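You operate a simulated robot arm through the tools that you are given. There is no shell and no other tool. Be economical: measure what you need, move in short steps, check, and stop when the job is done.

Carry out the task below with a simulated robot arm. There is one attempt and no reset: what you move stays moved.

## Task
Set the lamp stay at the yellow mark, torque both bolts to 80 Nm, then paint-mark them.
Fine: yellow marker, back in its pot; runner holstered, box off.

The check looks at the end state, three seconds after you hand in, the way a careful person would. Anything else that was tipped, shoved, dropped, spilled or broken makes it a failure.

## Robot
A 7-joint arm with a two-finger parallel gripper on a trunk, on a base that drives. Base frame: it is fixed to the floor where the robot stands at the start and does not move with it; the origin is under the middle of the robot, x ahead of it, y to its left, z up. Lengths are in mm, angles in rad, forces in N, time in s.
With the tool pointing down near the work surface it reaches from about 480 to 920 mm from the robot's upright axis, wherever it stands. Its first joint turns from -2.007 to 2.007 rad. Places, roughly: blue-band nut [500, -200, 500]; cordless runner [1000, 1500, 1000]; green-band nut [500, -300, 500]; grey holster [900, 1500, 800]; grey-band bolt [600, 200, 700]; lamp stay [700, -100, 700]; orange-band bolt [700, -100, 700]; paint marker (4x4x16 cm) [900, 1200, 900]; painted ring [600, -700, 700]; red-band bolt [900, 100, 800]; teal-band bolt [700, -200, 700]; torque dial [600, 1400, 800]; white-band nut [600, -300, 500]; yellow pot [900, 1200, 800]; yellow-band nut [600, -200, 500]. Payload 3.91 kg.
The TCP is the grasp point between the finger pads, 30 mm short of the fingertips. In the tool frame z runs along the fingers and y along their closing line. The gripper opens to 110 mm. The fingers are 20 mm wide and 10 mm thick; the gripper's body (48 by 112 mm) begins 55 mm behind the TCP.
Orientation is that of the tool frame in the base frame, as a unit quaternion [w, x, y, z]. With the fingers straight down and closing along the base's y, the tool's x points along the base's -x, its y along +y and its z along -z.

## Interface
- The arm moves only by the tool move_arm. Its argument "rows" is a list of rows, each an object of numbers (a shift or turn left out is 0, a gripper value left out holds the last): "dx", "dy", "dz": the shift along the tool's x, y, z in mm; "rx", "ry", "rz": the turn, a rotation vector about the tool's x, y, z in rad; "grip": the gripper command, from -1 (shut) to 1 (fully open), values between in proportion. In form: [{"dx": .., "dy": .., "dz": .., "rx": .., "ry": .., "rz": .., "grip": ..}, ...]. A call has 1 to 10 rows; each row is the pose to reach, as a shift and turn from the pose commanded when the call began, along the tool's axes at that moment. A row lasts 0.2 s, in which the tool goes at most 50 mm and 0.15 rad; a call with a longer step from one row to the next is refused whole, and so is a gripper value outside its range. A pose out of reach is approached as far as the arm can. The call stops where the force on the tool passes 40 N (or 10 N more than at its start, if that is more) or the arm is blocked; 0.2 s more then pass. The fingers move at their own pace (about 153 mm/s each) and stop on an object; they squeeze with about 39 N. The grip force told is the motor's: it shows also when the fingers shut on nothing. Time passes only in rows, and 0.2 s behind the last, so rows that repeat a pose let the fingers close. The reply holds the time, the measured pose of the TCP, the force on the tool along the base axes, the opening and the grip force, in the units named above and with some noise, with the torque about the TCP (base axes, N m) and any sound that the robot's microphone picked up.
- Cameras (640 x 400 px; columns grow to the right, rows downward): "scene" is now at [220, 172.9, 1361.4]; the picture's right is [-0.32, -0.95, 0.00], its down [-0.63, 0.21, -0.75] and it looks along [0.71, -0.24, -0.66] (base axes); focal length 236 px, centre (320, 200). "wrist" rides on the gripper at [72, 17, -103] in the tool frame; the picture's right is [-0.23, 0.97, 0.00], its down [-0.76, -0.18, -0.62] and it looks along [-0.61, -0.14, 0.78] (tool axes); focal length 222 px, centre (320, 200).
- snapshot(camera): a new picture of that camera. No time passes.
- lift_body(by): slides the trunk up (or, below 0, down) by that many mm; the arm and the scene camera ride with it, the base frame stays. It gives what a move gives, with no picture.
- drive_base(legs): drives the robot by 1 to 6 legs, each [ahead, left, turn to the left] in mm, mm and rad, along the robot's own axes; the way and the turn of a leg run together, so that a leg with both is an arc; at most 1500 mm and 3.142 rad a leg. The arm and the cameras ride along, it lands a little off, and it stops where it bumps. It gives what a move gives.
- pan_tilt(pan, tilt): turns the head with the scene camera to pan (to the left, within 1.396 rad either way) and tilt (down, from -0.506 to 1.204), counted from straight ahead of the robot. It gives what a move gives.
- probe_pixels(camera, pixels): for up to 12 pixels [column, row] of the newest picture of that camera ("zoom" is the newest enlarged one), the place [x, y, z] in the base frame of the surface seen there, good to about 2 mm, but the place of the scene camera against the robot may be out by one fixed shift of up to 12 mm in any direction. No time passes.
- inspect(camera, box): a new picture of the part [left, top, right, bottom] of that camera's present view, enlarged. No time passes.
- close_job(): hands the job in; it is judged then, once.

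Work in short steps. Measure before you move; look again where a grasp or a placing could have gone wrong, and mend it. You have 80 turns and 68 pictures in all, those below and enlarged ones among them. Open the gripper and draw the arm clear of the work before you hand the job in, unless the task says otherwise; then end with one line.

The tools are called after ">>>" as name(argument=value, ...) on one line, values as JSON. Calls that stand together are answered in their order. move_arm: Moves the arm, as the interface text tells. Its arguments: {"type":"object","properties":{"rows":{"type":"array","items":{"type":"object","properties":{"dx":{"type":"number"},"dy":{"type":"number"},"dz":{"type":"number"},"rx":{"type":"number"},"ry":{"type":"number"},"rz":{"type":"number"},"grip":{"type":"number"}}}}},"required":["rows"]} The other tools are called the same way: lift_body (by) slides the trunk up or down; drive_base (legs) drives the base; pan_tilt (pan, tilt) turns the head that bears the scene camera; snapshot (camera) takes a picture; probe_pixels (camera, pixels) gives the place of the surface under pixels of a picture; inspect (camera, box) takes an enlarged picture of a part of a camera's view; close_job () hands the job in.

At the start:

```text
time: 0.0
ee_pos: [666.9, -2.7, 1176.5]
ee_rot: [0.0, -0.001, 1.0, 0.0]
wrist_force: [0.2, -0.3, -0.2]
moment: [0.03, 0.04, 0.0]
gripper_width: 110.0
grip_force: 0.1
trunk travel left (down, up): [-700.0, 290.0]
robot x, y, heading: [-1.6, -0.7, 0.002]
head pan, tilt: [-0.326, 0.726]
```

scene: 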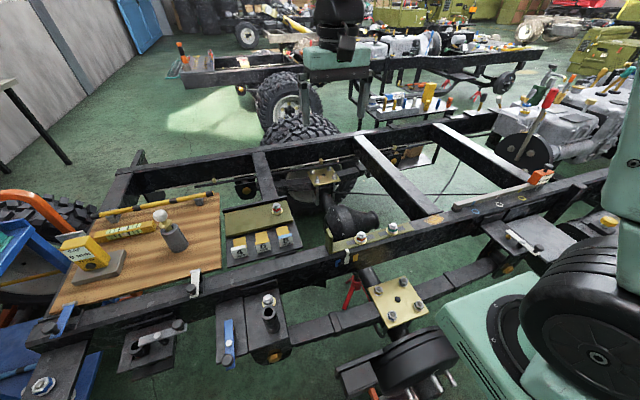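
wrist: 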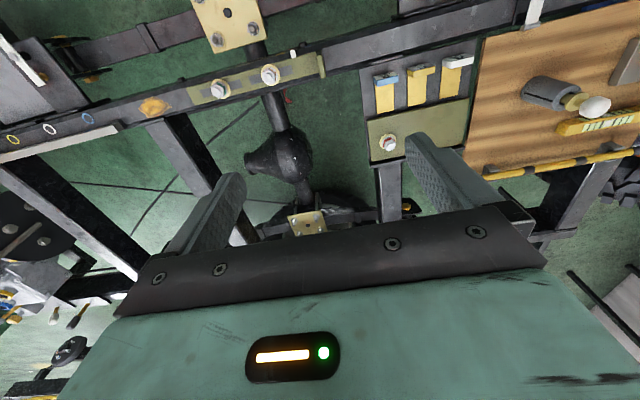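

The scene shows a rail with a stay and bolts near (375,238), coloured rings on the rail at about (500,205), and a tool board on the left. I'll enlarge these regions first.

>>> inspect(camera="scene", box=[310, 160, 560, 320])

>>> inspect(camera="scene", box=[30, 170, 310, 350])

>>> inspect(camera="wrist", box=[0, 30, 340, 200])

```text
2.50 times, centred on (435, 240) of scene
```

zoom: 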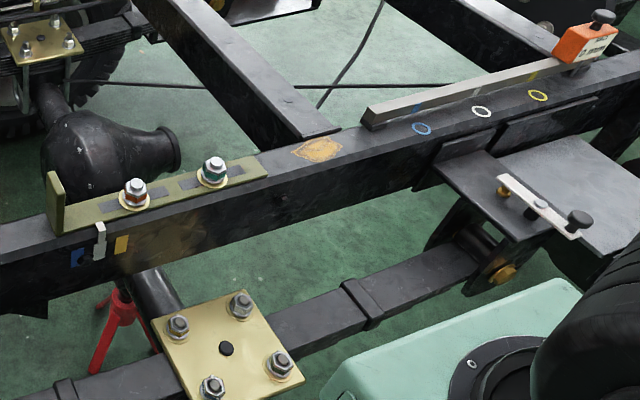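

```text
2.22 times, centred on (170, 260) of scene
```

zoom: 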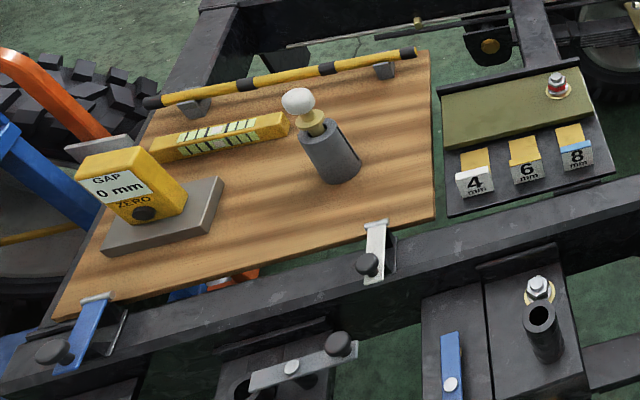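

```text
1.88 times, centred on (170, 115) of wrist
```

zoom: 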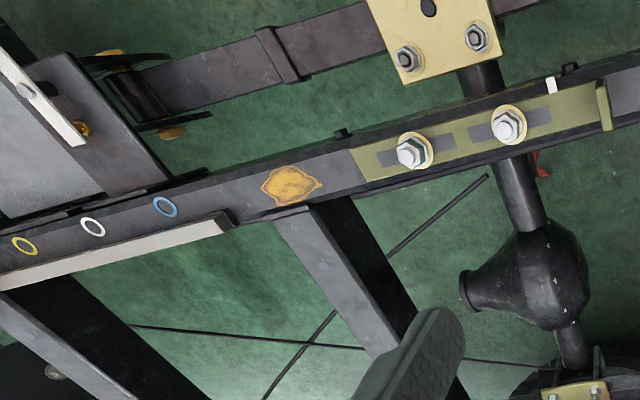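

The olive stay sits on the rail with orange and teal bolts; a white pointer lies between blue and yellow marks. I'll zoom in there and pan to the tools at the left.

>>> inspect(camera="scene", box=[324, 215, 420, 275])

>>> probe_pixels(camera="zoom", pixels=[[320, 200], [45, 80], [530, 90]])

>>> pan_tilt(pan=1.1, tilt=0.5)

>>> snapshot(camera="scene")

```text
6.67 times, centred on (372, 245) of scene
```

zoom: 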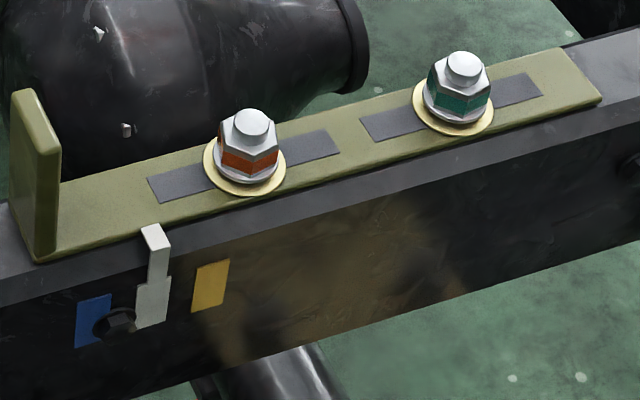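

```text
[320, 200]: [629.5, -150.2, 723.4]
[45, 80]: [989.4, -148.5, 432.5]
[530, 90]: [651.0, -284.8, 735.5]
```

```text
time: 1.6
ee_pos: [666.7, -4.1, 1177.3]
ee_rot: [0.0, -0.001, 1.0, -0.001]
wrist_force: [-0.9, -0.3, 0.5]
moment: [0.02, 0.02, 0.0]
gripper_width: 110.1
grip_force: 0.1
trunk travel left (down, up): [-700.0, 290.0]
robot x, y, heading: [-0.8, -0.7, -0.003]
head pan, tilt: [1.1, 0.499]
```

```text
61 pictures are left
```

scene: 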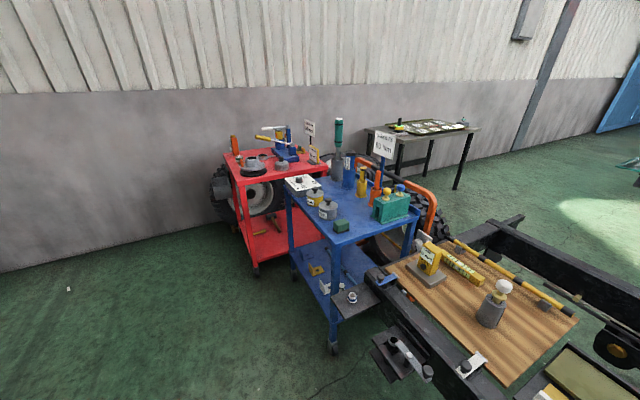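

The carts with tools are on the left: the blue cart at (350,200), with a runner, pots and dial. I'll zoom in on it.

>>> inspect(camera="scene", box=[280, 110, 440, 250])

>>> inspect(camera="scene", box=[300, 165, 380, 235])

>>> inspect(camera="scene", box=[210, 105, 350, 200])

```text
2.86 times, centred on (360, 180) of scene
```

zoom: 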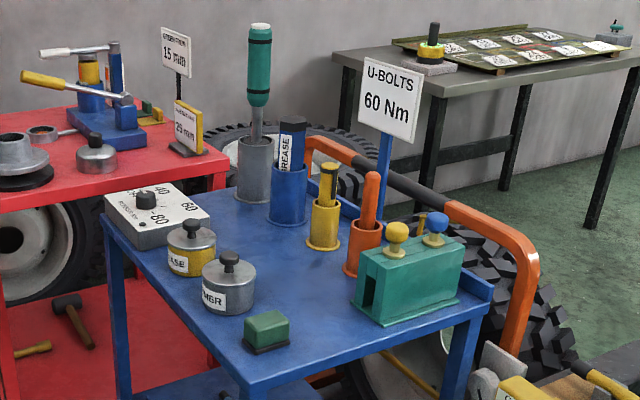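

```text
5.71 times, centred on (340, 200) of scene
```

zoom: 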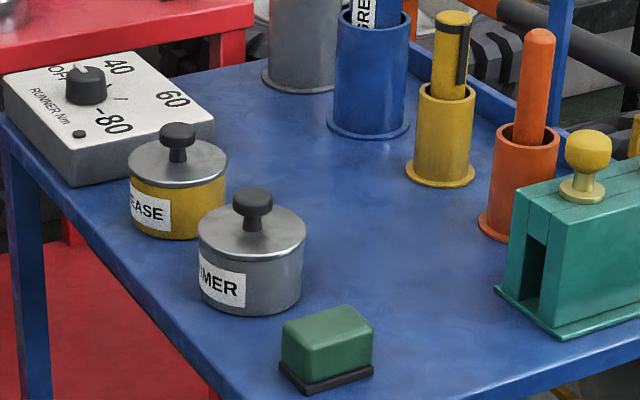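

```text
4.21 times, centred on (280, 152) of scene
```

zoom: 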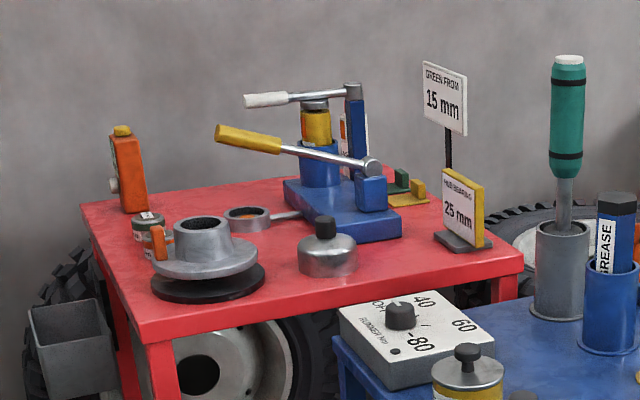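

The dial box reads "RUNNER Nm" with OFF/40/60/80; the teal runner stands in the grey holster and the marker in the yellow pot. I'll zoom and probe these.

>>> inspect(camera="scene", box=[280, 110, 440, 250])

>>> probe_pixels(camera="zoom", pixels=[[260, 27], [258, 95], [257, 130], [262, 147], [330, 168], [324, 205], [146, 195], [160, 222], [110, 200], [240, 375], [470, 290], [300, 300]])

>>> inspect(camera="scene", box=[275, 165, 345, 215])

>>> probe_pixels(camera="zoom", pixels=[[207, 120], [207, 140], [170, 125], [245, 165], [290, 130], [250, 110], [95, 130], [150, 210]])

```text
2.86 times, centred on (360, 180) of scene
```

zoom: 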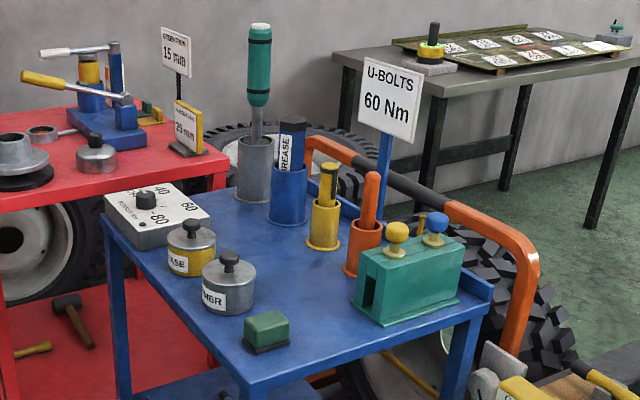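

```text
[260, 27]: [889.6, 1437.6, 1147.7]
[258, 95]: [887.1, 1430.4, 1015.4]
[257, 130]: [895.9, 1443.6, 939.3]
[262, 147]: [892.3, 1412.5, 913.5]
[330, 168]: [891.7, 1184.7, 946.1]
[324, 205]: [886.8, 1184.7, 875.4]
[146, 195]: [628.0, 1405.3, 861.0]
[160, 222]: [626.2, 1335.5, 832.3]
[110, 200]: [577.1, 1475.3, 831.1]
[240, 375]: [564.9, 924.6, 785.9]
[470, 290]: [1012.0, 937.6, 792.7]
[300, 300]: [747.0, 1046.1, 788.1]
```

```text
8.00 times, centred on (310, 190) of scene
```

zoom: 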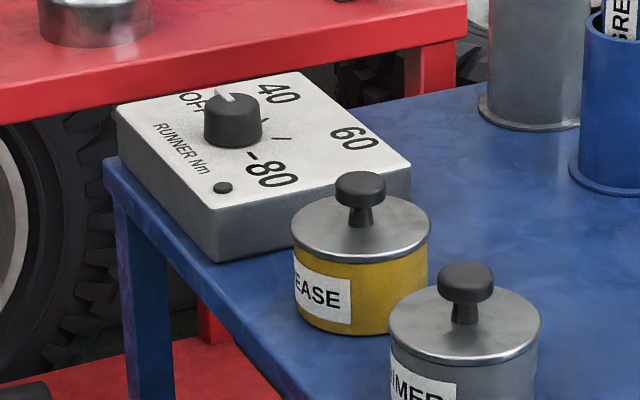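

```text
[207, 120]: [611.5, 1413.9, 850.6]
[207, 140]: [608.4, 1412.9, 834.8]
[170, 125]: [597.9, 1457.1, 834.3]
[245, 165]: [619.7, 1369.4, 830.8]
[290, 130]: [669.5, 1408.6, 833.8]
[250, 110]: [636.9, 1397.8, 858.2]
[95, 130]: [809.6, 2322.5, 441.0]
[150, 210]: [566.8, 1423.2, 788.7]
```

OFF is the current dial setting; runner body top is about z 1148. Now back to the stay: I'll pan there and probe its features.

>>> pan_tilt(pan=-0.25, tilt=0.85)

>>> snapshot(camera="scene")

```text
time: 3.0
ee_pos: [665.9, -4.5, 1176.8]
ee_rot: [0.0, 0.001, 1.0, 0.0]
wrist_force: [0.3, -0.1, 0.4]
moment: [0.0, -0.01, 0.03]
gripper_width: 110.1
grip_force: 0.1
trunk travel left (down, up): [-700.0, 290.0]
robot x, y, heading: [-1.5, 0.7, -0.003]
head pan, tilt: [-0.25, 0.85]
```

```text
55 pictures are left
```

scene: 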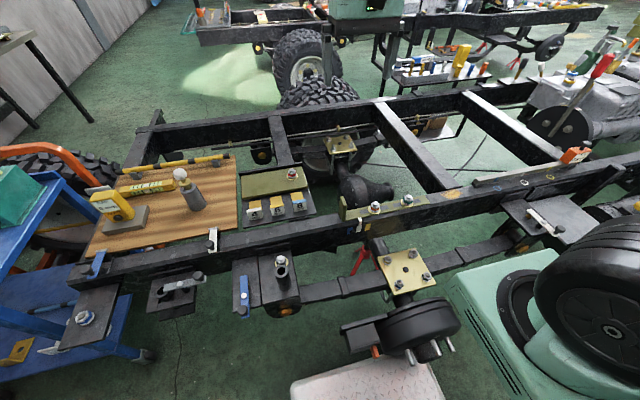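

Stay is at about (385,208) now. I'll zoom and probe it.

>>> inspect(camera="scene", box=[332, 180, 432, 243])

>>> probe_pixels(camera="zoom", pixels=[[60, 140], [70, 240], [268, 160], [470, 105], [200, 195], [330, 165], [420, 140], [550, 105], [160, 228], [174, 300], [112, 315], [225, 285]])

```text
6.35 times, centred on (382, 212) of scene
```

zoom: 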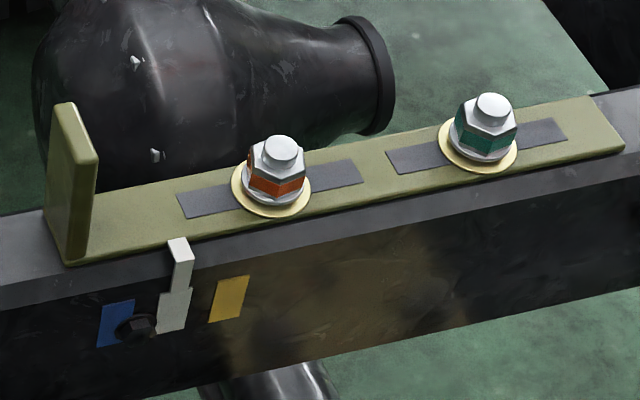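

```text
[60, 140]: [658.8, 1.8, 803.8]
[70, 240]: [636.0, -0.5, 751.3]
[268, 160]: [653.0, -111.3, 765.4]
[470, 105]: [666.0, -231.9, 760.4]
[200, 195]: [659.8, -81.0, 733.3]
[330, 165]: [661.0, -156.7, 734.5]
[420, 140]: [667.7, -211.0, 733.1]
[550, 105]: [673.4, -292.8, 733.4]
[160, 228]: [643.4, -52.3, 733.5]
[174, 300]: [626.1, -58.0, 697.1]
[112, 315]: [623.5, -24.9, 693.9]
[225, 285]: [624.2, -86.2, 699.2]
```

Pointer at y≈-57 sits on the white mark; yellow mark is at y≈-86, so the stay must slide ~29 mm toward -y. I'll bring the open gripper down above the tab for a wrist view.

>>> move_arm(rows=[{"dx": 2, "dz": 45, "rz": -0.064}, {"dx": 4, "dz": 90, "rz": -0.064}, {"dx": 6, "dz": 135, "rz": -0.064}, {"dx": 8, "dz": 180, "rz": -0.064}, {"dx": 10, "dz": 225, "rz": -0.064}, {"dx": 12, "dz": 265, "rz": -0.064}, {"dx": 12, "dz": 265, "rz": -0.064}])

>>> snapshot(camera="wrist")

```text
time: 4.7
ee_pos: [655.8, -2.8, 911.1]
ee_rot: [-0.001, -0.032, 1.0, 0.0]
wrist_force: [0.0, 0.2, -0.5]
moment: [0.01, 0.0, 0.04]
gripper_width: 110.0
grip_force: 0.1
trunk travel left (down, up): [-700.0, 290.0]
robot x, y, heading: [-0.7, 1.7, -0.002]
head pan, tilt: [-0.25, 0.85]
```

```text
53 pictures are left
```

wrist: 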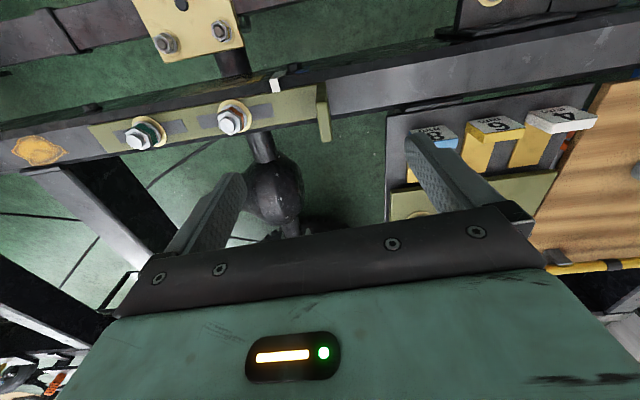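

The tab shows at (322,110), pointer at (277,85) in the wrist picture. I'll probe these with the wrist camera.

>>> inspect(camera="wrist", box=[80, 50, 350, 170])

>>> probe_pixels(camera="wrist", pixels=[[321, 92], [324, 106], [325, 135], [306, 100], [300, 122], [142, 132], [232, 118], [98, 137], [97, 127], [277, 84], [110, 150], [340, 95]])

```text
2.37 times, centred on (215, 110) of wrist
```

zoom: 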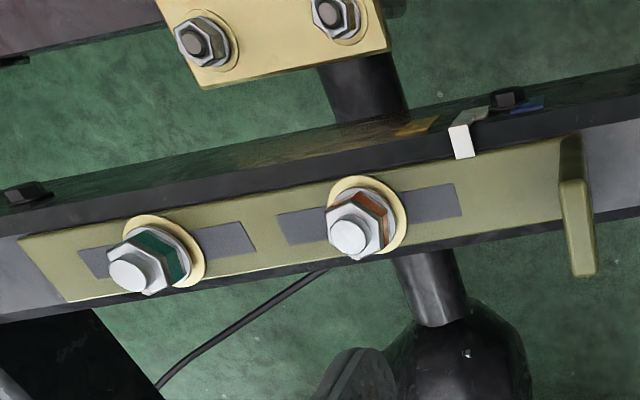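

```text
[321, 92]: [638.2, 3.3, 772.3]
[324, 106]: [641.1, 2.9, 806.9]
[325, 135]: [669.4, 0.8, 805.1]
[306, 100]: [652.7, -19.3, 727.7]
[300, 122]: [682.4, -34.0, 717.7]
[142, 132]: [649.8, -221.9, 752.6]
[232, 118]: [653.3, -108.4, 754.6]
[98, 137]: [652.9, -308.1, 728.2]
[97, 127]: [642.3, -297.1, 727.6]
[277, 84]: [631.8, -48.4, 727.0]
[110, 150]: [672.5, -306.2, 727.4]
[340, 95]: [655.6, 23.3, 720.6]
```

The tab is centred near (655, 1) with top z 807, stay surface z≈727.5. I'll descend to TCP z≈785 with a partly closed gripper, then grip the tab.

>>> move_arm(rows=[{"dz": 40, "dy": 1.5, "grip": -0.1}, {"dz": 80, "dy": 3, "grip": -0.1}, {"dz": 125, "dy": 3, "grip": -0.1}, {"dz": 125, "dy": 3, "grip": -1}, {"dz": 125, "dy": 3, "grip": -1}, {"dz": 125, "dy": 3, "grip": -1}])

>>> snapshot(camera="wrist")

```text
time: 6.0
ee_pos: [654.3, -3.1, 786.3]
ee_rot: [0.0, -0.032, 0.999, 0.0]
wrist_force: [-3.3, 0.2, -8.9]
moment: [0.14, -1.37, -1.05]
gripper_width: 12.9
grip_force: 45.2
trunk travel left (down, up): [-700.0, 290.0]
robot x, y, heading: [1.9, -1.7, -0.001]
head pan, tilt: [-0.25, 0.85]
```

```text
51 pictures are left
```

wrist: 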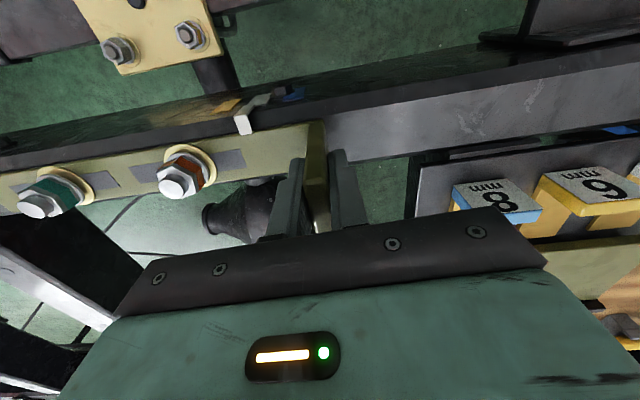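

The tab is gripped (12.9 mm). I'll slide it toward -y in small steps.

>>> move_arm(rows=[{"dy": -3}, {"dy": -6}, {"dy": -9}, {"dy": -12}, {"dy": -15}, {"dy": -15}])

>>> inspect(camera="scene", box=[332, 180, 432, 243])

```text
time: 7.5
ee_pos: [654.7, -16.0, 787.6]
ee_rot: [-0.002, -0.033, 0.999, 0.0]
wrist_force: [-12.2, 2.6, -17.5]
moment: [0.32, -0.56, -0.93]
gripper_width: 13.1
grip_force: 45.0
trunk travel left (down, up): [-700.0, 290.0]
robot x, y, heading: [0.9, 1.8, 0.005]
head pan, tilt: [-0.25, 0.85]
```

```text
6.35 times, centred on (382, 212) of scene
```

zoom: 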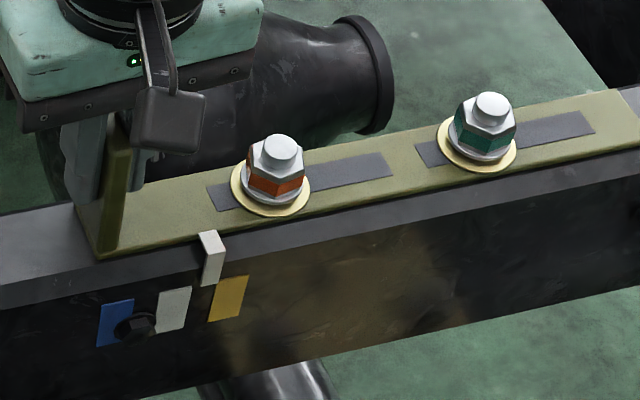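

The stay slid 15 mm and the pointer is now about 12-13 mm short of the yellow mark. I'll slide 12 mm more and look closer.

>>> move_arm(rows=[{"dy": -3}, {"dy": -6}, {"dy": -9}, {"dy": -12}, {"dy": -12}])

>>> inspect(camera="scene", box=[340, 208, 380, 236])

>>> probe_pixels(camera="zoom", pixels=[[360, 140], [375, 200], [372, 175], [345, 275], [290, 300], [335, 345]])

```text
time: 8.7
ee_pos: [653.8, -28.4, 787.2]
ee_rot: [-0.001, -0.032, 0.999, -0.001]
wrist_force: [-15.7, 2.5, -21.0]
moment: [0.28, 0.11, -0.93]
gripper_width: 12.8
grip_force: 45.0
trunk travel left (down, up): [-700.0, 290.0]
robot x, y, heading: [0.1, -0.1, 0.004]
head pan, tilt: [-0.25, 0.85]
```

```text
14.29 times, centred on (360, 222) of scene
```

zoom: 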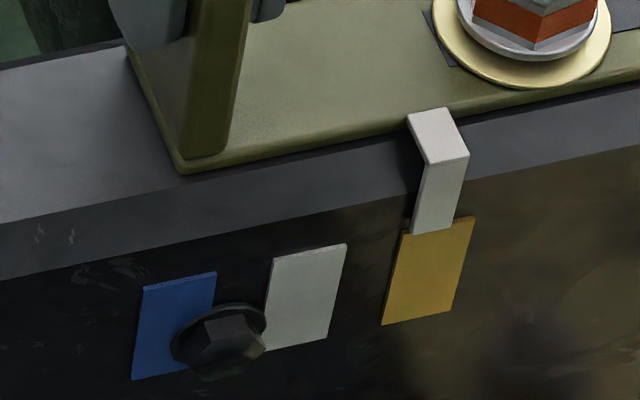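

```text
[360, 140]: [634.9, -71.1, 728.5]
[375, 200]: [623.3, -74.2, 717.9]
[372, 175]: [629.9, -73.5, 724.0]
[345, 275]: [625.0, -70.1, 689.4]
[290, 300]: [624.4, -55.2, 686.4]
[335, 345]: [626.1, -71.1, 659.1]
```

The pointer is over the yellow mark; I'll probe exact y of pointer and mark edges for the residual.

>>> probe_pixels(camera="zoom", pixels=[[422, 215], [454, 210], [438, 212], [438, 190], [395, 290], [458, 275], [428, 282], [428, 270], [275, 300], [332, 290], [303, 296], [445, 150]])

>>> inspect(camera="wrist", box=[190, 70, 310, 145])

```text
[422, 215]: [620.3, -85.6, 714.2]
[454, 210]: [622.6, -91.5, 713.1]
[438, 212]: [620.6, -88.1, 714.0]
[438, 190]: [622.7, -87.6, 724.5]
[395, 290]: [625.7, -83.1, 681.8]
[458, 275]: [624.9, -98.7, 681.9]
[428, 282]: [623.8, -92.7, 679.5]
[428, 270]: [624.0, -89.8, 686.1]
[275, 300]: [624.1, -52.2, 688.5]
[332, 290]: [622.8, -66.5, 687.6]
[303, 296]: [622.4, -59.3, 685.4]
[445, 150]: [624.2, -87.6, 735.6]
```

```text
5.33 times, centred on (250, 108) of wrist
```

zoom: 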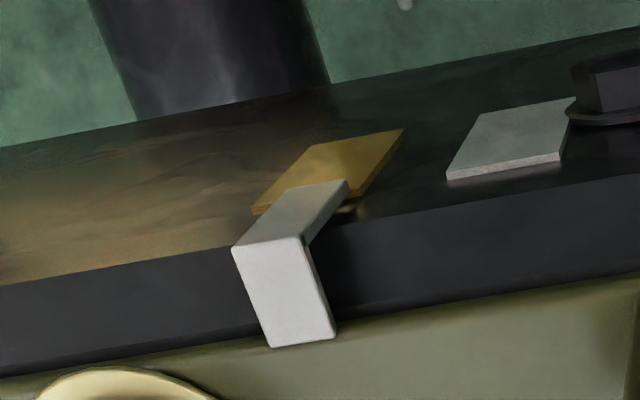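

Pointer centre ≈ -88.3, yellow mark centre ≈ -91, so about 2.6 mm more.

>>> move_arm(rows=[{"dy": -1.3}, {"dy": -2.6}, {"dy": -2.6}])

>>> inspect(camera="scene", box=[352, 210, 384, 232])

```text
time: 9.4
ee_pos: [654.3, -30.9, 787.1]
ee_rot: [-0.001, -0.032, 0.999, 0.0]
wrist_force: [-17.8, 3.4, -17.6]
moment: [0.28, 0.69, -0.89]
gripper_width: 13.3
grip_force: 45.0
trunk travel left (down, up): [-700.0, 290.0]
robot x, y, heading: [-2.6, 6.2, 0.001]
head pan, tilt: [-0.25, 0.85]
```

```text
16.00 times, centred on (368, 221) of scene
```

zoom: 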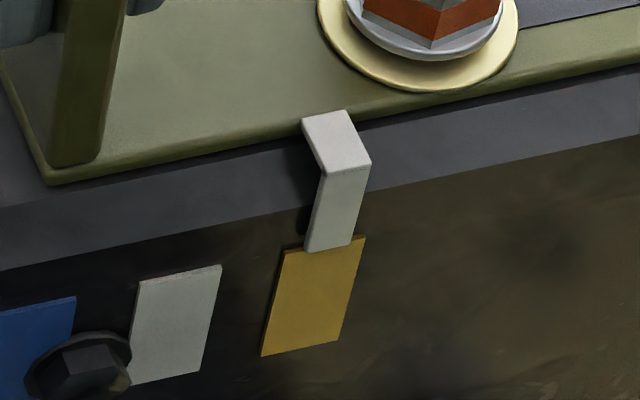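

I'll probe pointer and mark edges once more for the residual.

>>> probe_pixels(camera="zoom", pixels=[[314, 220], [355, 214], [335, 217], [332, 232], [338, 200], [278, 296], [350, 283], [314, 290], [310, 310], [316, 270], [270, 320], [343, 310]])

```text
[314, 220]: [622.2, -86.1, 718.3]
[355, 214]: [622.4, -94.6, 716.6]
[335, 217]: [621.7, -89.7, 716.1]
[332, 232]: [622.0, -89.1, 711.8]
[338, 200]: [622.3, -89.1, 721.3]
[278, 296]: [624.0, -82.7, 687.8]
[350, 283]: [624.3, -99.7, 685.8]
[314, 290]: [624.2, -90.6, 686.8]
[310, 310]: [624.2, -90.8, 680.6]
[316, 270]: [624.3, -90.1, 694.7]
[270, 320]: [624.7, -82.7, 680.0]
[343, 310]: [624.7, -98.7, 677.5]
```

Residual about 0.8 mm; nudge 0.8 mm, then release and rise straight up.

>>> move_arm(rows=[{"dy": -0.8}, {"dy": -0.8}, {"dy": -0.8, "grip": -0.6}, {"dy": -0.8, "grip": -0.5}, {"dy": -0.8, "dz": -40, "grip": -0.5}, {"dy": -0.8, "dz": -85, "grip": -0.5}, {"dy": -0.8, "dz": -130, "grip": -0.5}])

>>> inspect(camera="scene", box=[345, 190, 417, 235])

>>> probe_pixels(camera="zoom", pixels=[[207, 235], [225, 232], [217, 225], [188, 282], [218, 275], [204, 278], [267, 95], [480, 38], [250, 150], [90, 80], [100, 120]])

```text
time: 11.1
ee_pos: [655.8, -30.9, 913.4]
ee_rot: [0.0, -0.032, 0.999, 0.0]
wrist_force: [-0.1, 0.7, -0.9]
moment: [0.02, 0.02, -0.01]
gripper_width: 27.3
grip_force: 0.1
trunk travel left (down, up): [-700.0, 290.0]
robot x, y, heading: [-1.3, -1.0, -0.002]
head pan, tilt: [-0.25, 0.85]
```

```text
8.89 times, centred on (381, 212) of scene
```

zoom: 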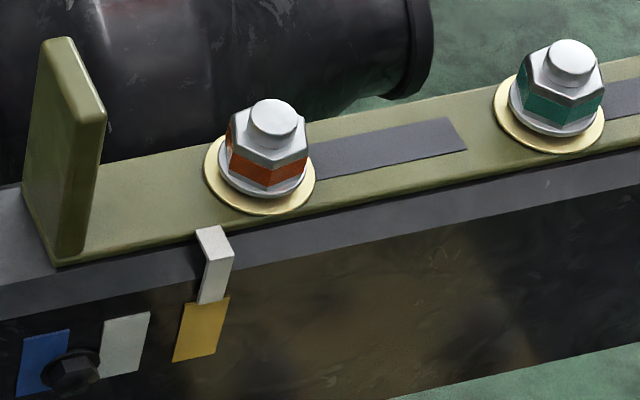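

```text
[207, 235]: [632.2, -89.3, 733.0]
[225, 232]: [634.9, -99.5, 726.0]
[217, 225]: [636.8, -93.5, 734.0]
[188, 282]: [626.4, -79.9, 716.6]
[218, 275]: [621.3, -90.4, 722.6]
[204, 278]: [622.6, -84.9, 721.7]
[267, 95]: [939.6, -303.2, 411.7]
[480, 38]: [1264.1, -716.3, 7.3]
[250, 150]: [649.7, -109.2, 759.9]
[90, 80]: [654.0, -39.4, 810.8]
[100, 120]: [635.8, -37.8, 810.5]
```

Stay is on the yellow mark. Now a wrist picture for accurate bolt-head positions.

>>> inspect(camera="wrist", box=[130, 70, 330, 195])

>>> probe_pixels(camera="zoom", pixels=[[100, 160], [65, 270], [350, 180], [250, 200], [320, 120], [500, 100]])

```text
3.20 times, centred on (230, 132) of wrist
```

zoom: 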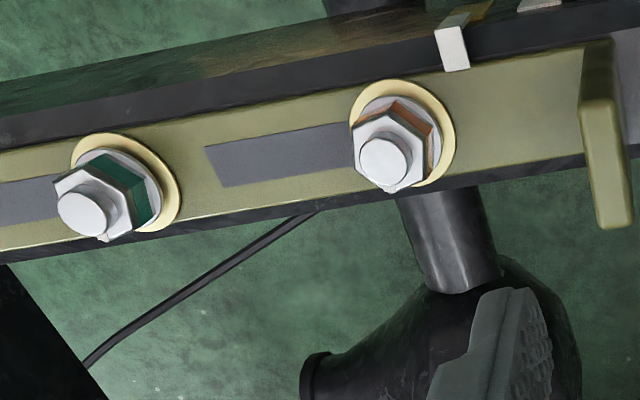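

```text
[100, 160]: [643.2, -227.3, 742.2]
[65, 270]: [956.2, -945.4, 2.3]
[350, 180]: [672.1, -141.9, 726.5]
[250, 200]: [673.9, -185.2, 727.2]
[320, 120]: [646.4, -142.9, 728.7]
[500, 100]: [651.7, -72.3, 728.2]
```

Now the bolt stubs, at zoom (385,160) and (85,212), plus washers.

>>> probe_pixels(camera="zoom", pixels=[[372, 162], [385, 160], [398, 160], [385, 172], [72, 213], [85, 213], [95, 213], [84, 226], [446, 130], [408, 85], [172, 190], [120, 140]])

```text
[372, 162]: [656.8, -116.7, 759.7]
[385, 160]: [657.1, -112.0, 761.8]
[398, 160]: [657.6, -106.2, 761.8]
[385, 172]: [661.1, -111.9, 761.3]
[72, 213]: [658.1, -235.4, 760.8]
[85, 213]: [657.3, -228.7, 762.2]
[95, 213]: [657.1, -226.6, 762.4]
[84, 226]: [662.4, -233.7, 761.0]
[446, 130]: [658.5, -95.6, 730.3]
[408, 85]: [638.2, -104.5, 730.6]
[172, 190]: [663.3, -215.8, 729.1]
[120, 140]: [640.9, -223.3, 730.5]
```

Bolt stubs: orange ≈ (657.5,-112,762), teal ≈ (658,-231,762). Before driving left I'll probe the near obstacles of the last scene view.

>>> snapshot(camera="scene")

>>> probe_pixels(camera="scene", pixels=[[370, 390], [85, 318], [70, 345], [145, 352], [180, 295], [245, 305], [420, 350], [450, 375], [30, 280], [500, 370], [600, 320]])

```text
44 pictures are left
```

scene: 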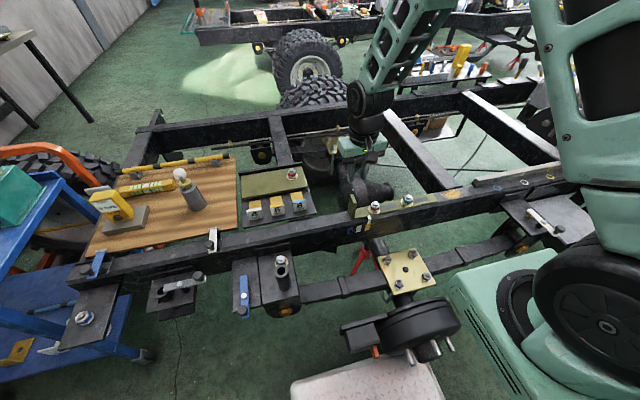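

```text
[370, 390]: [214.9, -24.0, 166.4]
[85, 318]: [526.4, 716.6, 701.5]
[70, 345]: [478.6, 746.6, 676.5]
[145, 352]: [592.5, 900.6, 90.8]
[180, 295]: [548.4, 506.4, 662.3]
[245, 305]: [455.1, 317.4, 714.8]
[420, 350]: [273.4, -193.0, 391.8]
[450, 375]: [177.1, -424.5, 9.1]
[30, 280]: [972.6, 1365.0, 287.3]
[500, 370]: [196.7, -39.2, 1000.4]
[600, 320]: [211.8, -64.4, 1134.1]
```

The rail brackets lie at x ≥ 455 and the base front is short of that, so a straight left drive is clear. I'll lift the arm and drive.

>>> move_arm(rows=[{"dz": -45}, {"dz": -90}, {"dz": -135}, {"dz": -180}, {"dz": -225}, {"dz": -265}, {"dz": -265, "rz": 0.064}])

>>> drive_base(legs=[[0, 1350, 0], [80, 0, 0]])

>>> pan_tilt(pan=0.0, tilt=0.75)

>>> snapshot(camera="scene")

>>> snapshot(camera="wrist")

```text
time: 12.7
ee_pos: [654.5, -31.3, 1183.4]
ee_rot: [0.0, 0.0, 1.0, 0.0]
wrist_force: [-1.2, -1.0, 1.4]
moment: [0.05, 0.01, -0.02]
gripper_width: 27.6
grip_force: 0.0
trunk travel left (down, up): [-700.0, 290.0]
robot x, y, heading: [-1.4, -0.5, -0.002]
head pan, tilt: [-0.25, 0.85]
```

```text
time: 20.0
ee_pos: [678.3, 1343.1, 1183.7]
ee_rot: [0.0, -0.02, 1.0, 0.0]
wrist_force: [0.1, 0.5, -0.4]
moment: [-0.04, -0.01, 0.03]
gripper_width: 27.3
grip_force: 0.0
trunk travel left (down, up): [-700.0, 290.0]
robot x, y, heading: [20.9, 1350.7, 0.038]
head pan, tilt: [-0.25, 0.85]
stopped in leg 2: the robot was blocked; the commanded pose is now the measured one
```

```text
time: 20.7
ee_pos: [676.6, 1343.7, 1183.0]
ee_rot: [0.0, -0.019, 1.0, 0.001]
wrist_force: [-0.1, -0.2, 0.0]
moment: [-0.01, -0.01, -0.03]
gripper_width: 27.5
grip_force: 0.0
trunk travel left (down, up): [-700.0, 290.0]
robot x, y, heading: [18.3, 1353.4, 0.041]
head pan, tilt: [0.0, 0.75]
```

```text
43 pictures are left
```

scene: 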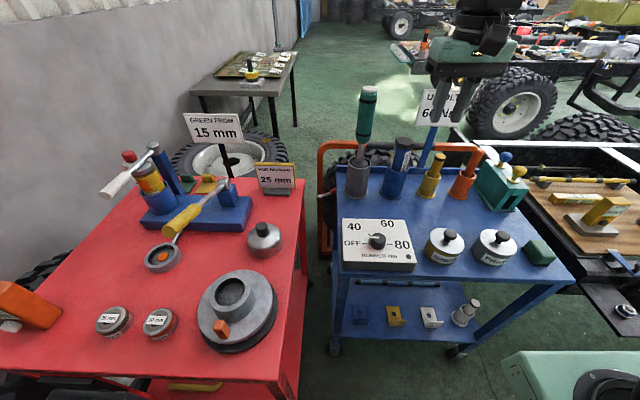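

```text
42 pictures are left
```

wrist: 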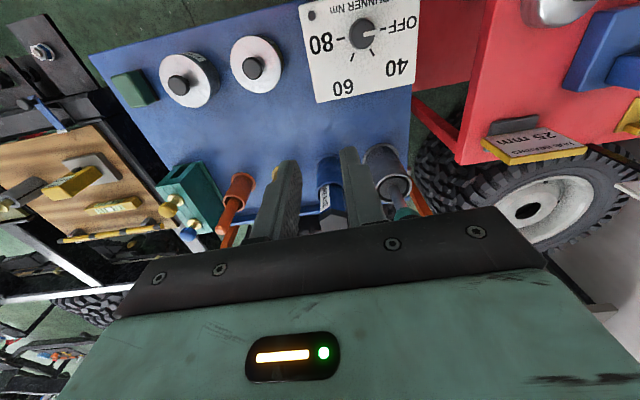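

The drive was blocked after ~20 mm, likely by the red cart to the left. I'll probe the cart edges and see whether anything moved.

>>> probe_pixels(camera="scene", pixels=[[30, 370], [270, 382], [285, 390], [335, 355], [455, 352], [378, 235], [350, 270], [404, 225], [404, 265], [290, 270], [430, 195], [367, 90]])

>>> probe_pixels(camera="wrist", pixels=[[360, 33], [372, 31], [305, 6], [320, 102], [415, 80], [345, 65], [394, 190], [276, 172], [110, 60], [405, 215]])

>>> pan_tilt(pan=0.3, tilt=1.2)

>>> snapshot(camera="scene")

```text
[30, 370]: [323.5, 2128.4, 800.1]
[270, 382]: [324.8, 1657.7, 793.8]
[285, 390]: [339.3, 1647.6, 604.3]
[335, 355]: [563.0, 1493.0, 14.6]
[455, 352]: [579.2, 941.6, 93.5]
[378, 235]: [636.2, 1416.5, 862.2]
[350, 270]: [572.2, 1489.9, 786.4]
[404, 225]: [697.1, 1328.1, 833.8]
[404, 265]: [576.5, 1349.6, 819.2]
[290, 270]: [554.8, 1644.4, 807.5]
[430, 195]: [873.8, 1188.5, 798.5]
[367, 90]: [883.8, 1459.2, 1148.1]
```

```text
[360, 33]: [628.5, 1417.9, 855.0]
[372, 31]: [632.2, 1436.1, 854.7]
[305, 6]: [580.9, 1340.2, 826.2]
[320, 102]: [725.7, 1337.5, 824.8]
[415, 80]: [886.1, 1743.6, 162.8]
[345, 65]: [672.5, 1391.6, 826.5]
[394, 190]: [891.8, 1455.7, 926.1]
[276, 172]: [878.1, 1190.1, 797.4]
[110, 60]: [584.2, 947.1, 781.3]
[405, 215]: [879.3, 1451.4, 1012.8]
```

```text
time: 21.6
ee_pos: [678.1, 1344.1, 1181.1]
ee_rot: [0.0, -0.019, 1.0, 0.0]
wrist_force: [0.1, -0.2, -1.0]
moment: [0.0, 0.02, 0.02]
gripper_width: 27.7
grip_force: 0.0
trunk travel left (down, up): [-700.0, 290.0]
robot x, y, heading: [17.1, 1347.5, 0.042]
head pan, tilt: [0.3, 1.201]
```

```text
41 pictures are left
```

scene: 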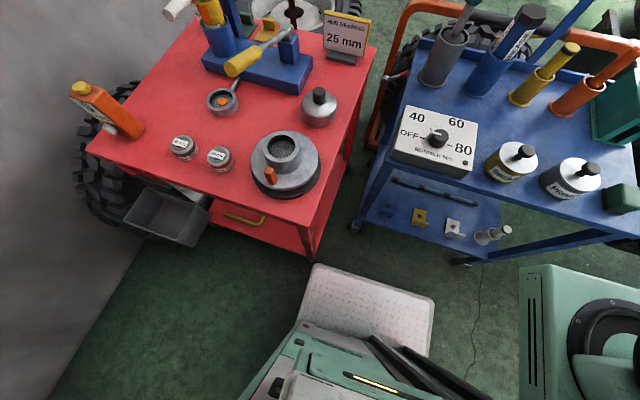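

The robot's front-left platform corner touches the red cart's leg at (312,262). I'll back off, move right to y≈1230, straighten, then go ahead to x≈95.

>>> drive_base(legs=[[-40, 0, 0], [0, -120, -0.042], [110, 0, 0]])

>>> snapshot(camera="wrist")

>>> pan_tilt(pan=0.2, tilt=0.9)

>>> snapshot(camera="scene")

```text
time: 24.2
ee_pos: [748.0, 1195.3, 1182.7]
ee_rot: [0.0, 0.0, 1.0, 0.0]
wrist_force: [0.2, -0.1, 0.0]
moment: [-0.04, -0.02, 0.03]
gripper_width: 27.7
grip_force: 0.0
trunk travel left (down, up): [-700.0, 290.0]
robot x, y, heading: [89.8, 1222.7, 0.003]
head pan, tilt: [0.3, 1.201]
```

```text
40 pictures are left
```

wrist: 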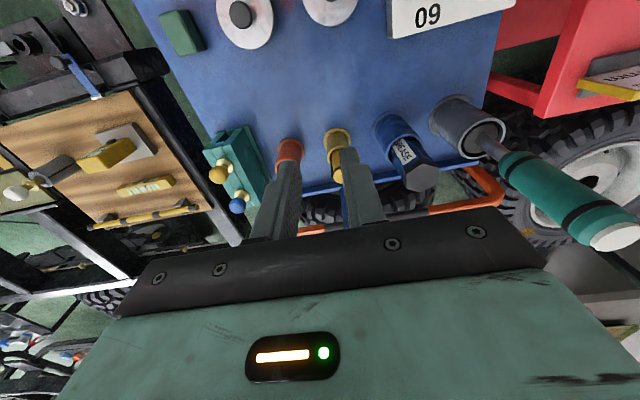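

```text
time: 25.0
ee_pos: [748.4, 1196.1, 1182.5]
ee_rot: [0.0, 0.0, 1.0, 0.001]
wrist_force: [0.2, 0.2, 1.2]
moment: [-0.03, 0.03, 0.02]
gripper_width: 27.2
grip_force: 0.0
trunk travel left (down, up): [-700.0, 290.0]
robot x, y, heading: [94.8, 1225.9, -0.003]
head pan, tilt: [0.201, 0.901]
```

```text
39 pictures are left
```

scene: 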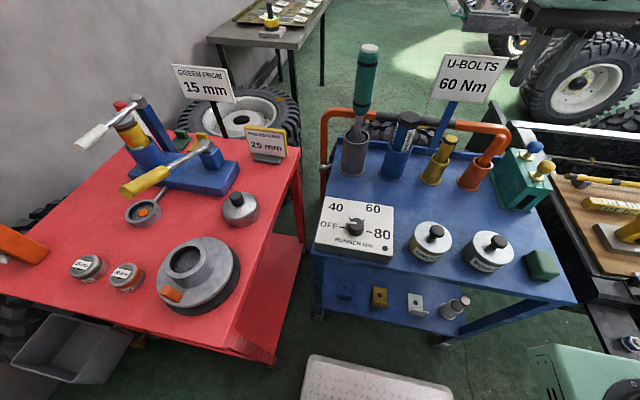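

All is reachable from here. The dial pointer is at OFF (+y side), 80 is on the -y side, so I need a half turn clockwise from above. I move over the dial and pre-rotate the tool by -1.5 rad in the process.

>>> move_arm(rows=[{"dx": 20, "dy": 35, "rz": -0.15}, {"dx": 40, "dy": 70, "rz": -0.3}, {"dx": 60, "dy": 105, "rz": -0.45}, {"dx": 78, "dy": 140, "rz": -0.6}, {"dx": 98, "dy": 180, "rz": -0.75}, {"dx": 118, "dy": 222, "rz": -0.9}, {"dx": 118, "dy": 222, "dz": 45, "rz": -1.05}, {"dx": 118, "dy": 222, "dz": 90, "rz": -1.2}, {"dx": 118, "dy": 222, "dz": 135, "rz": -1.35}, {"dx": 118, "dy": 222, "dz": 180, "rz": -1.5}])

>>> snapshot(camera="wrist")

```text
time: 27.2
ee_pos: [630.6, 1415.2, 1003.2]
ee_rot: [0.001, -0.682, 0.731, 0.0]
wrist_force: [0.4, -1.0, -0.3]
moment: [0.03, 0.01, 0.01]
gripper_width: 27.3
grip_force: 0.1
trunk travel left (down, up): [-700.0, 290.0]
robot x, y, heading: [92.6, 1227.8, 0.002]
head pan, tilt: [0.201, 0.901]
```

```text
38 pictures are left
```

wrist: 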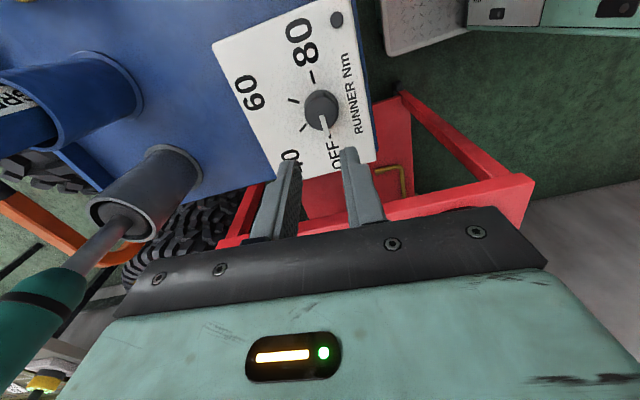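

The knob is at (322,105) with its pointer toward OFF. I'll zoom and probe it.

>>> inspect(camera="wrist", box=[260, 50, 380, 170])

>>> probe_pixels(camera="wrist", pixels=[[306, 106], [322, 92], [337, 108], [321, 120], [321, 105], [312, 75], [293, 100], [330, 140], [326, 125]])

```text
3.33 times, centred on (320, 110) of wrist
```

zoom: 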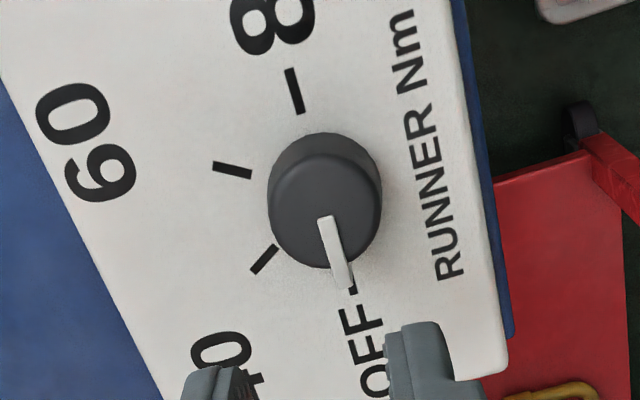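

```text
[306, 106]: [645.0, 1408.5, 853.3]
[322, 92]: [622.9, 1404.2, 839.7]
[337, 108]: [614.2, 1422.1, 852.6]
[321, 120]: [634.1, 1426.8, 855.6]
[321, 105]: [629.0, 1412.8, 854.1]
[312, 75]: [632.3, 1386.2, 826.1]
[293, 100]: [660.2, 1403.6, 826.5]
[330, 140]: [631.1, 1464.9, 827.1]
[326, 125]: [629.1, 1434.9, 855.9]
```

Knob centre ≈ (629.5,1416), top 856, box top 826. I'll open to ~60 mm, descend to TCP z≈861 and close.

>>> move_arm(rows=[{"dz": 48, "grip": 0.1}, {"dz": 96, "grip": 0.1}, {"dz": 130, "grip": 0.1}, {"dz": 141, "grip": 0.1}, {"dz": 141, "grip": -1}, {"dz": 141, "grip": -1}])

```text
time: 28.6
ee_pos: [630.1, 1418.7, 862.1]
ee_rot: [0.0, -0.682, 0.732, -0.001]
wrist_force: [3.3, -1.3, -4.5]
moment: [-0.13, -0.45, -0.26]
gripper_width: 40.6
grip_force: 45.5
trunk travel left (down, up): [-700.0, 290.0]
robot x, y, heading: [92.0, 1227.8, 0.002]
head pan, tilt: [0.201, 0.901]
```

Gripped at 40.6 mm. Now turn clockwise (tool rz positive) 1.5 rad.

>>> move_arm(rows=[{"rz": 0.15}, {"rz": 0.3}, {"rz": 0.45}, {"rz": 0.6}, {"rz": 0.75}, {"rz": 0.9}, {"rz": 1.05}, {"rz": 1.2}, {"rz": 1.35}, {"rz": 1.5}])

>>> snapshot(camera="wrist")

```text
time: 30.8
ee_pos: [628.7, 1421.3, 862.1]
ee_rot: [0.001, 0.0, 1.0, 0.001]
wrist_force: [-14.6, 29.4, -2.4]
moment: [0.87, -0.4, 0.09]
gripper_width: 40.4
grip_force: 44.2
trunk travel left (down, up): [-700.0, 290.0]
robot x, y, heading: [88.6, 1226.7, -0.001]
head pan, tilt: [0.201, 0.901]
```

```text
36 pictures are left
```

wrist: 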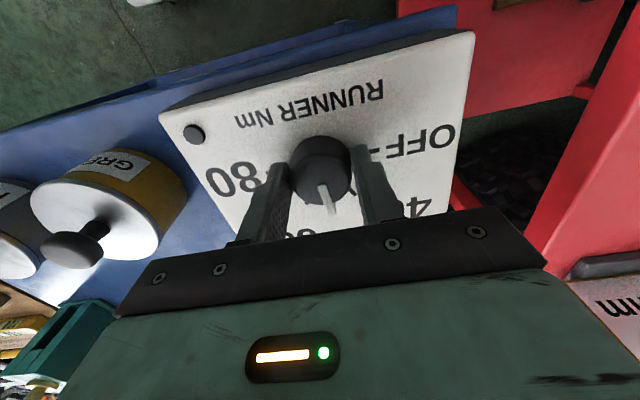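

The knob turns with the gripper; a lateral force shows the knob axis is ~4 mm further +y, -x than commanded. I'll correct that and turn on by the remaining 1.64 rad.

>>> move_arm(rows=[{"dx": 2, "dy": 5}, {"dx": 2, "dy": 5, "rz": 0.15}, {"dx": 2, "dy": 5, "rz": 0.3}, {"dx": 2, "dy": 5, "rz": 0.45}, {"dx": 2, "dy": 5, "rz": 0.6}, {"dx": 2, "dy": 5, "rz": 0.75}, {"dx": 2, "dy": 5, "rz": 0.9}, {"dx": 2, "dy": 5, "rz": 1.05}, {"dx": 2, "dy": 5, "rz": 1.2}])

>>> snapshot(camera="wrist")

```text
time: 32.8
ee_pos: [630.7, 1423.1, 862.0]
ee_rot: [0.001, 0.566, 0.825, 0.001]
wrist_force: [15.4, 16.4, 5.5]
moment: [0.35, -1.09, 0.08]
gripper_width: 40.5
grip_force: 44.8
trunk travel left (down, up): [-700.0, 290.0]
robot x, y, heading: [92.0, 1226.4, 0.0]
head pan, tilt: [0.201, 0.901]
```

```text
35 pictures are left
```

wrist: 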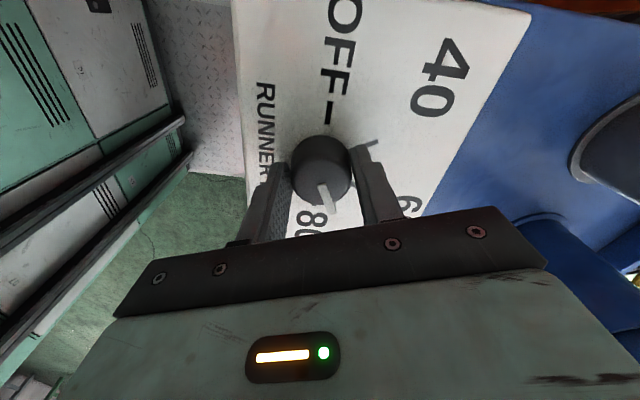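

Still turning with the fingers; 0.44 rad remains to 80.

>>> move_arm(rows=[{"rz": 0.15}, {"rz": 0.3}, {"rz": 0.43}, {"rz": 0.43}])

>>> inspect(camera="wrist", box=[230, 50, 430, 240])

>>> inspect(camera="scene", box=[310, 190, 400, 260])

```text
time: 33.8
ee_pos: [631.3, 1423.6, 862.1]
ee_rot: [0.002, 0.729, 0.685, 0.003]
wrist_force: [26.7, 14.1, 12.8]
moment: [-0.2, -0.54, 0.04]
gripper_width: 40.6
grip_force: 45.1
trunk travel left (down, up): [-700.0, 290.0]
robot x, y, heading: [93.0, 1227.7, 0.004]
head pan, tilt: [0.201, 0.901]
```

```text
2.11 times, centred on (330, 145) of wrist
```

zoom: 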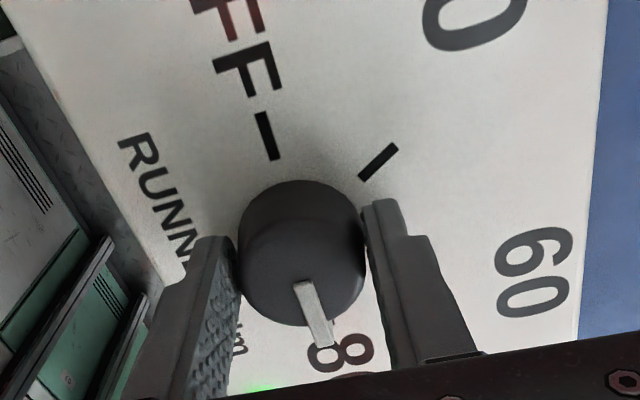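

```text
5.71 times, centred on (355, 225) of scene
```

zoom: 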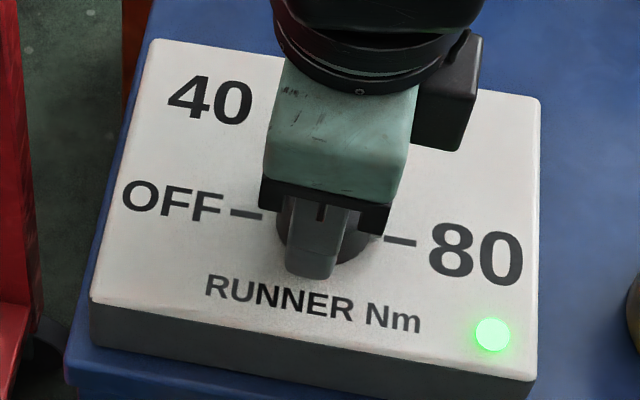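

The LED is lit green and the pointer looks at 80. Release, rise and check.

>>> move_arm(rows=[{"grip": 0.2}, {"grip": 0.2}, {"dz": -45}, {"dz": -95}, {"dz": -140}, {"dz": -140}])

>>> inspect(camera="scene", box=[310, 190, 400, 260])

```text
time: 35.2
ee_pos: [629.0, 1421.7, 1003.6]
ee_rot: [0.0, 0.727, 0.686, 0.0]
wrist_force: [-0.4, 0.6, -0.7]
moment: [-0.05, 0.0, -0.01]
gripper_width: 66.1
grip_force: 0.2
trunk travel left (down, up): [-700.0, 290.0]
robot x, y, heading: [89.5, 1226.2, 0.005]
head pan, tilt: [0.201, 0.901]
```

```text
5.71 times, centred on (355, 225) of scene
```

zoom: 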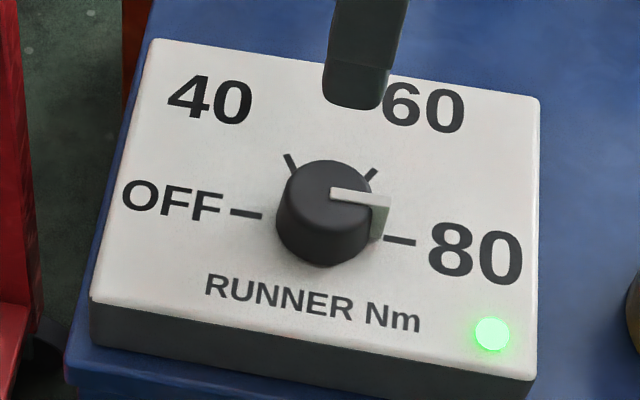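

Pointer is at 80. Next I unwind the wrist and move to an observation pose near the runner, above everything.

>>> move_arm(rows=[{"dz": -45, "rz": -0.15}, {"dz": -90, "rz": -0.3}, {"dz": -135, "rz": -0.45}, {"dz": -180, "rz": -0.6}, {"dz": -215, "rz": -0.75}, {"dz": -215, "dx": -2, "dy": 40, "rz": -0.9}, {"dz": -215, "dx": -4, "dy": 80, "rz": -1.05}, {"dz": -215, "dx": -7, "dy": 115, "rz": -1.2}, {"dz": -215, "dx": -10, "dy": 145, "rz": -1.35}, {"dz": -215, "dx": -10, "dy": 145, "rz": -1.5}])

>>> move_arm(rows=[{"rz": -0.13, "grip": 0.8}, {"rz": -0.13, "grip": 0.8}])

>>> snapshot(camera="wrist")

```text
time: 37.4
ee_pos: [773.9, 1402.7, 1215.6]
ee_rot: [0.0, 0.064, 0.998, 0.0]
wrist_force: [0.0, 0.0, -0.6]
moment: [-0.02, 0.0, 0.03]
gripper_width: 65.9
grip_force: 0.1
trunk travel left (down, up): [-700.0, 290.0]
robot x, y, heading: [90.3, 1226.9, 0.0]
head pan, tilt: [0.201, 0.901]
```

```text
time: 38.0
ee_pos: [772.5, 1403.0, 1215.1]
ee_rot: [0.0, -0.001, 1.0, 0.0]
wrist_force: [-0.4, 0.8, 0.9]
moment: [0.01, -0.01, 0.0]
gripper_width: 99.4
grip_force: 0.1
trunk travel left (down, up): [-700.0, 290.0]
robot x, y, heading: [94.5, 1223.6, -0.002]
head pan, tilt: [0.201, 0.901]
```

```text
31 pictures are left
```

wrist: 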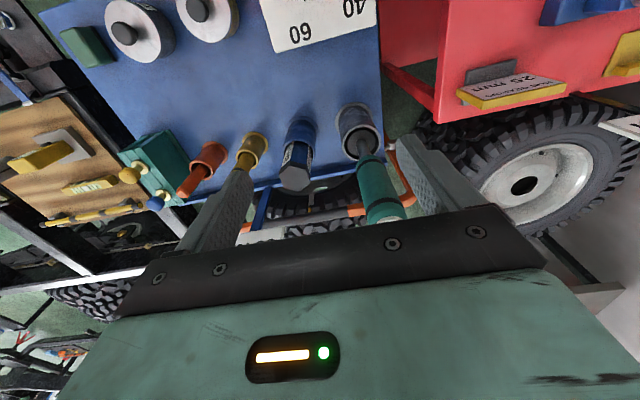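

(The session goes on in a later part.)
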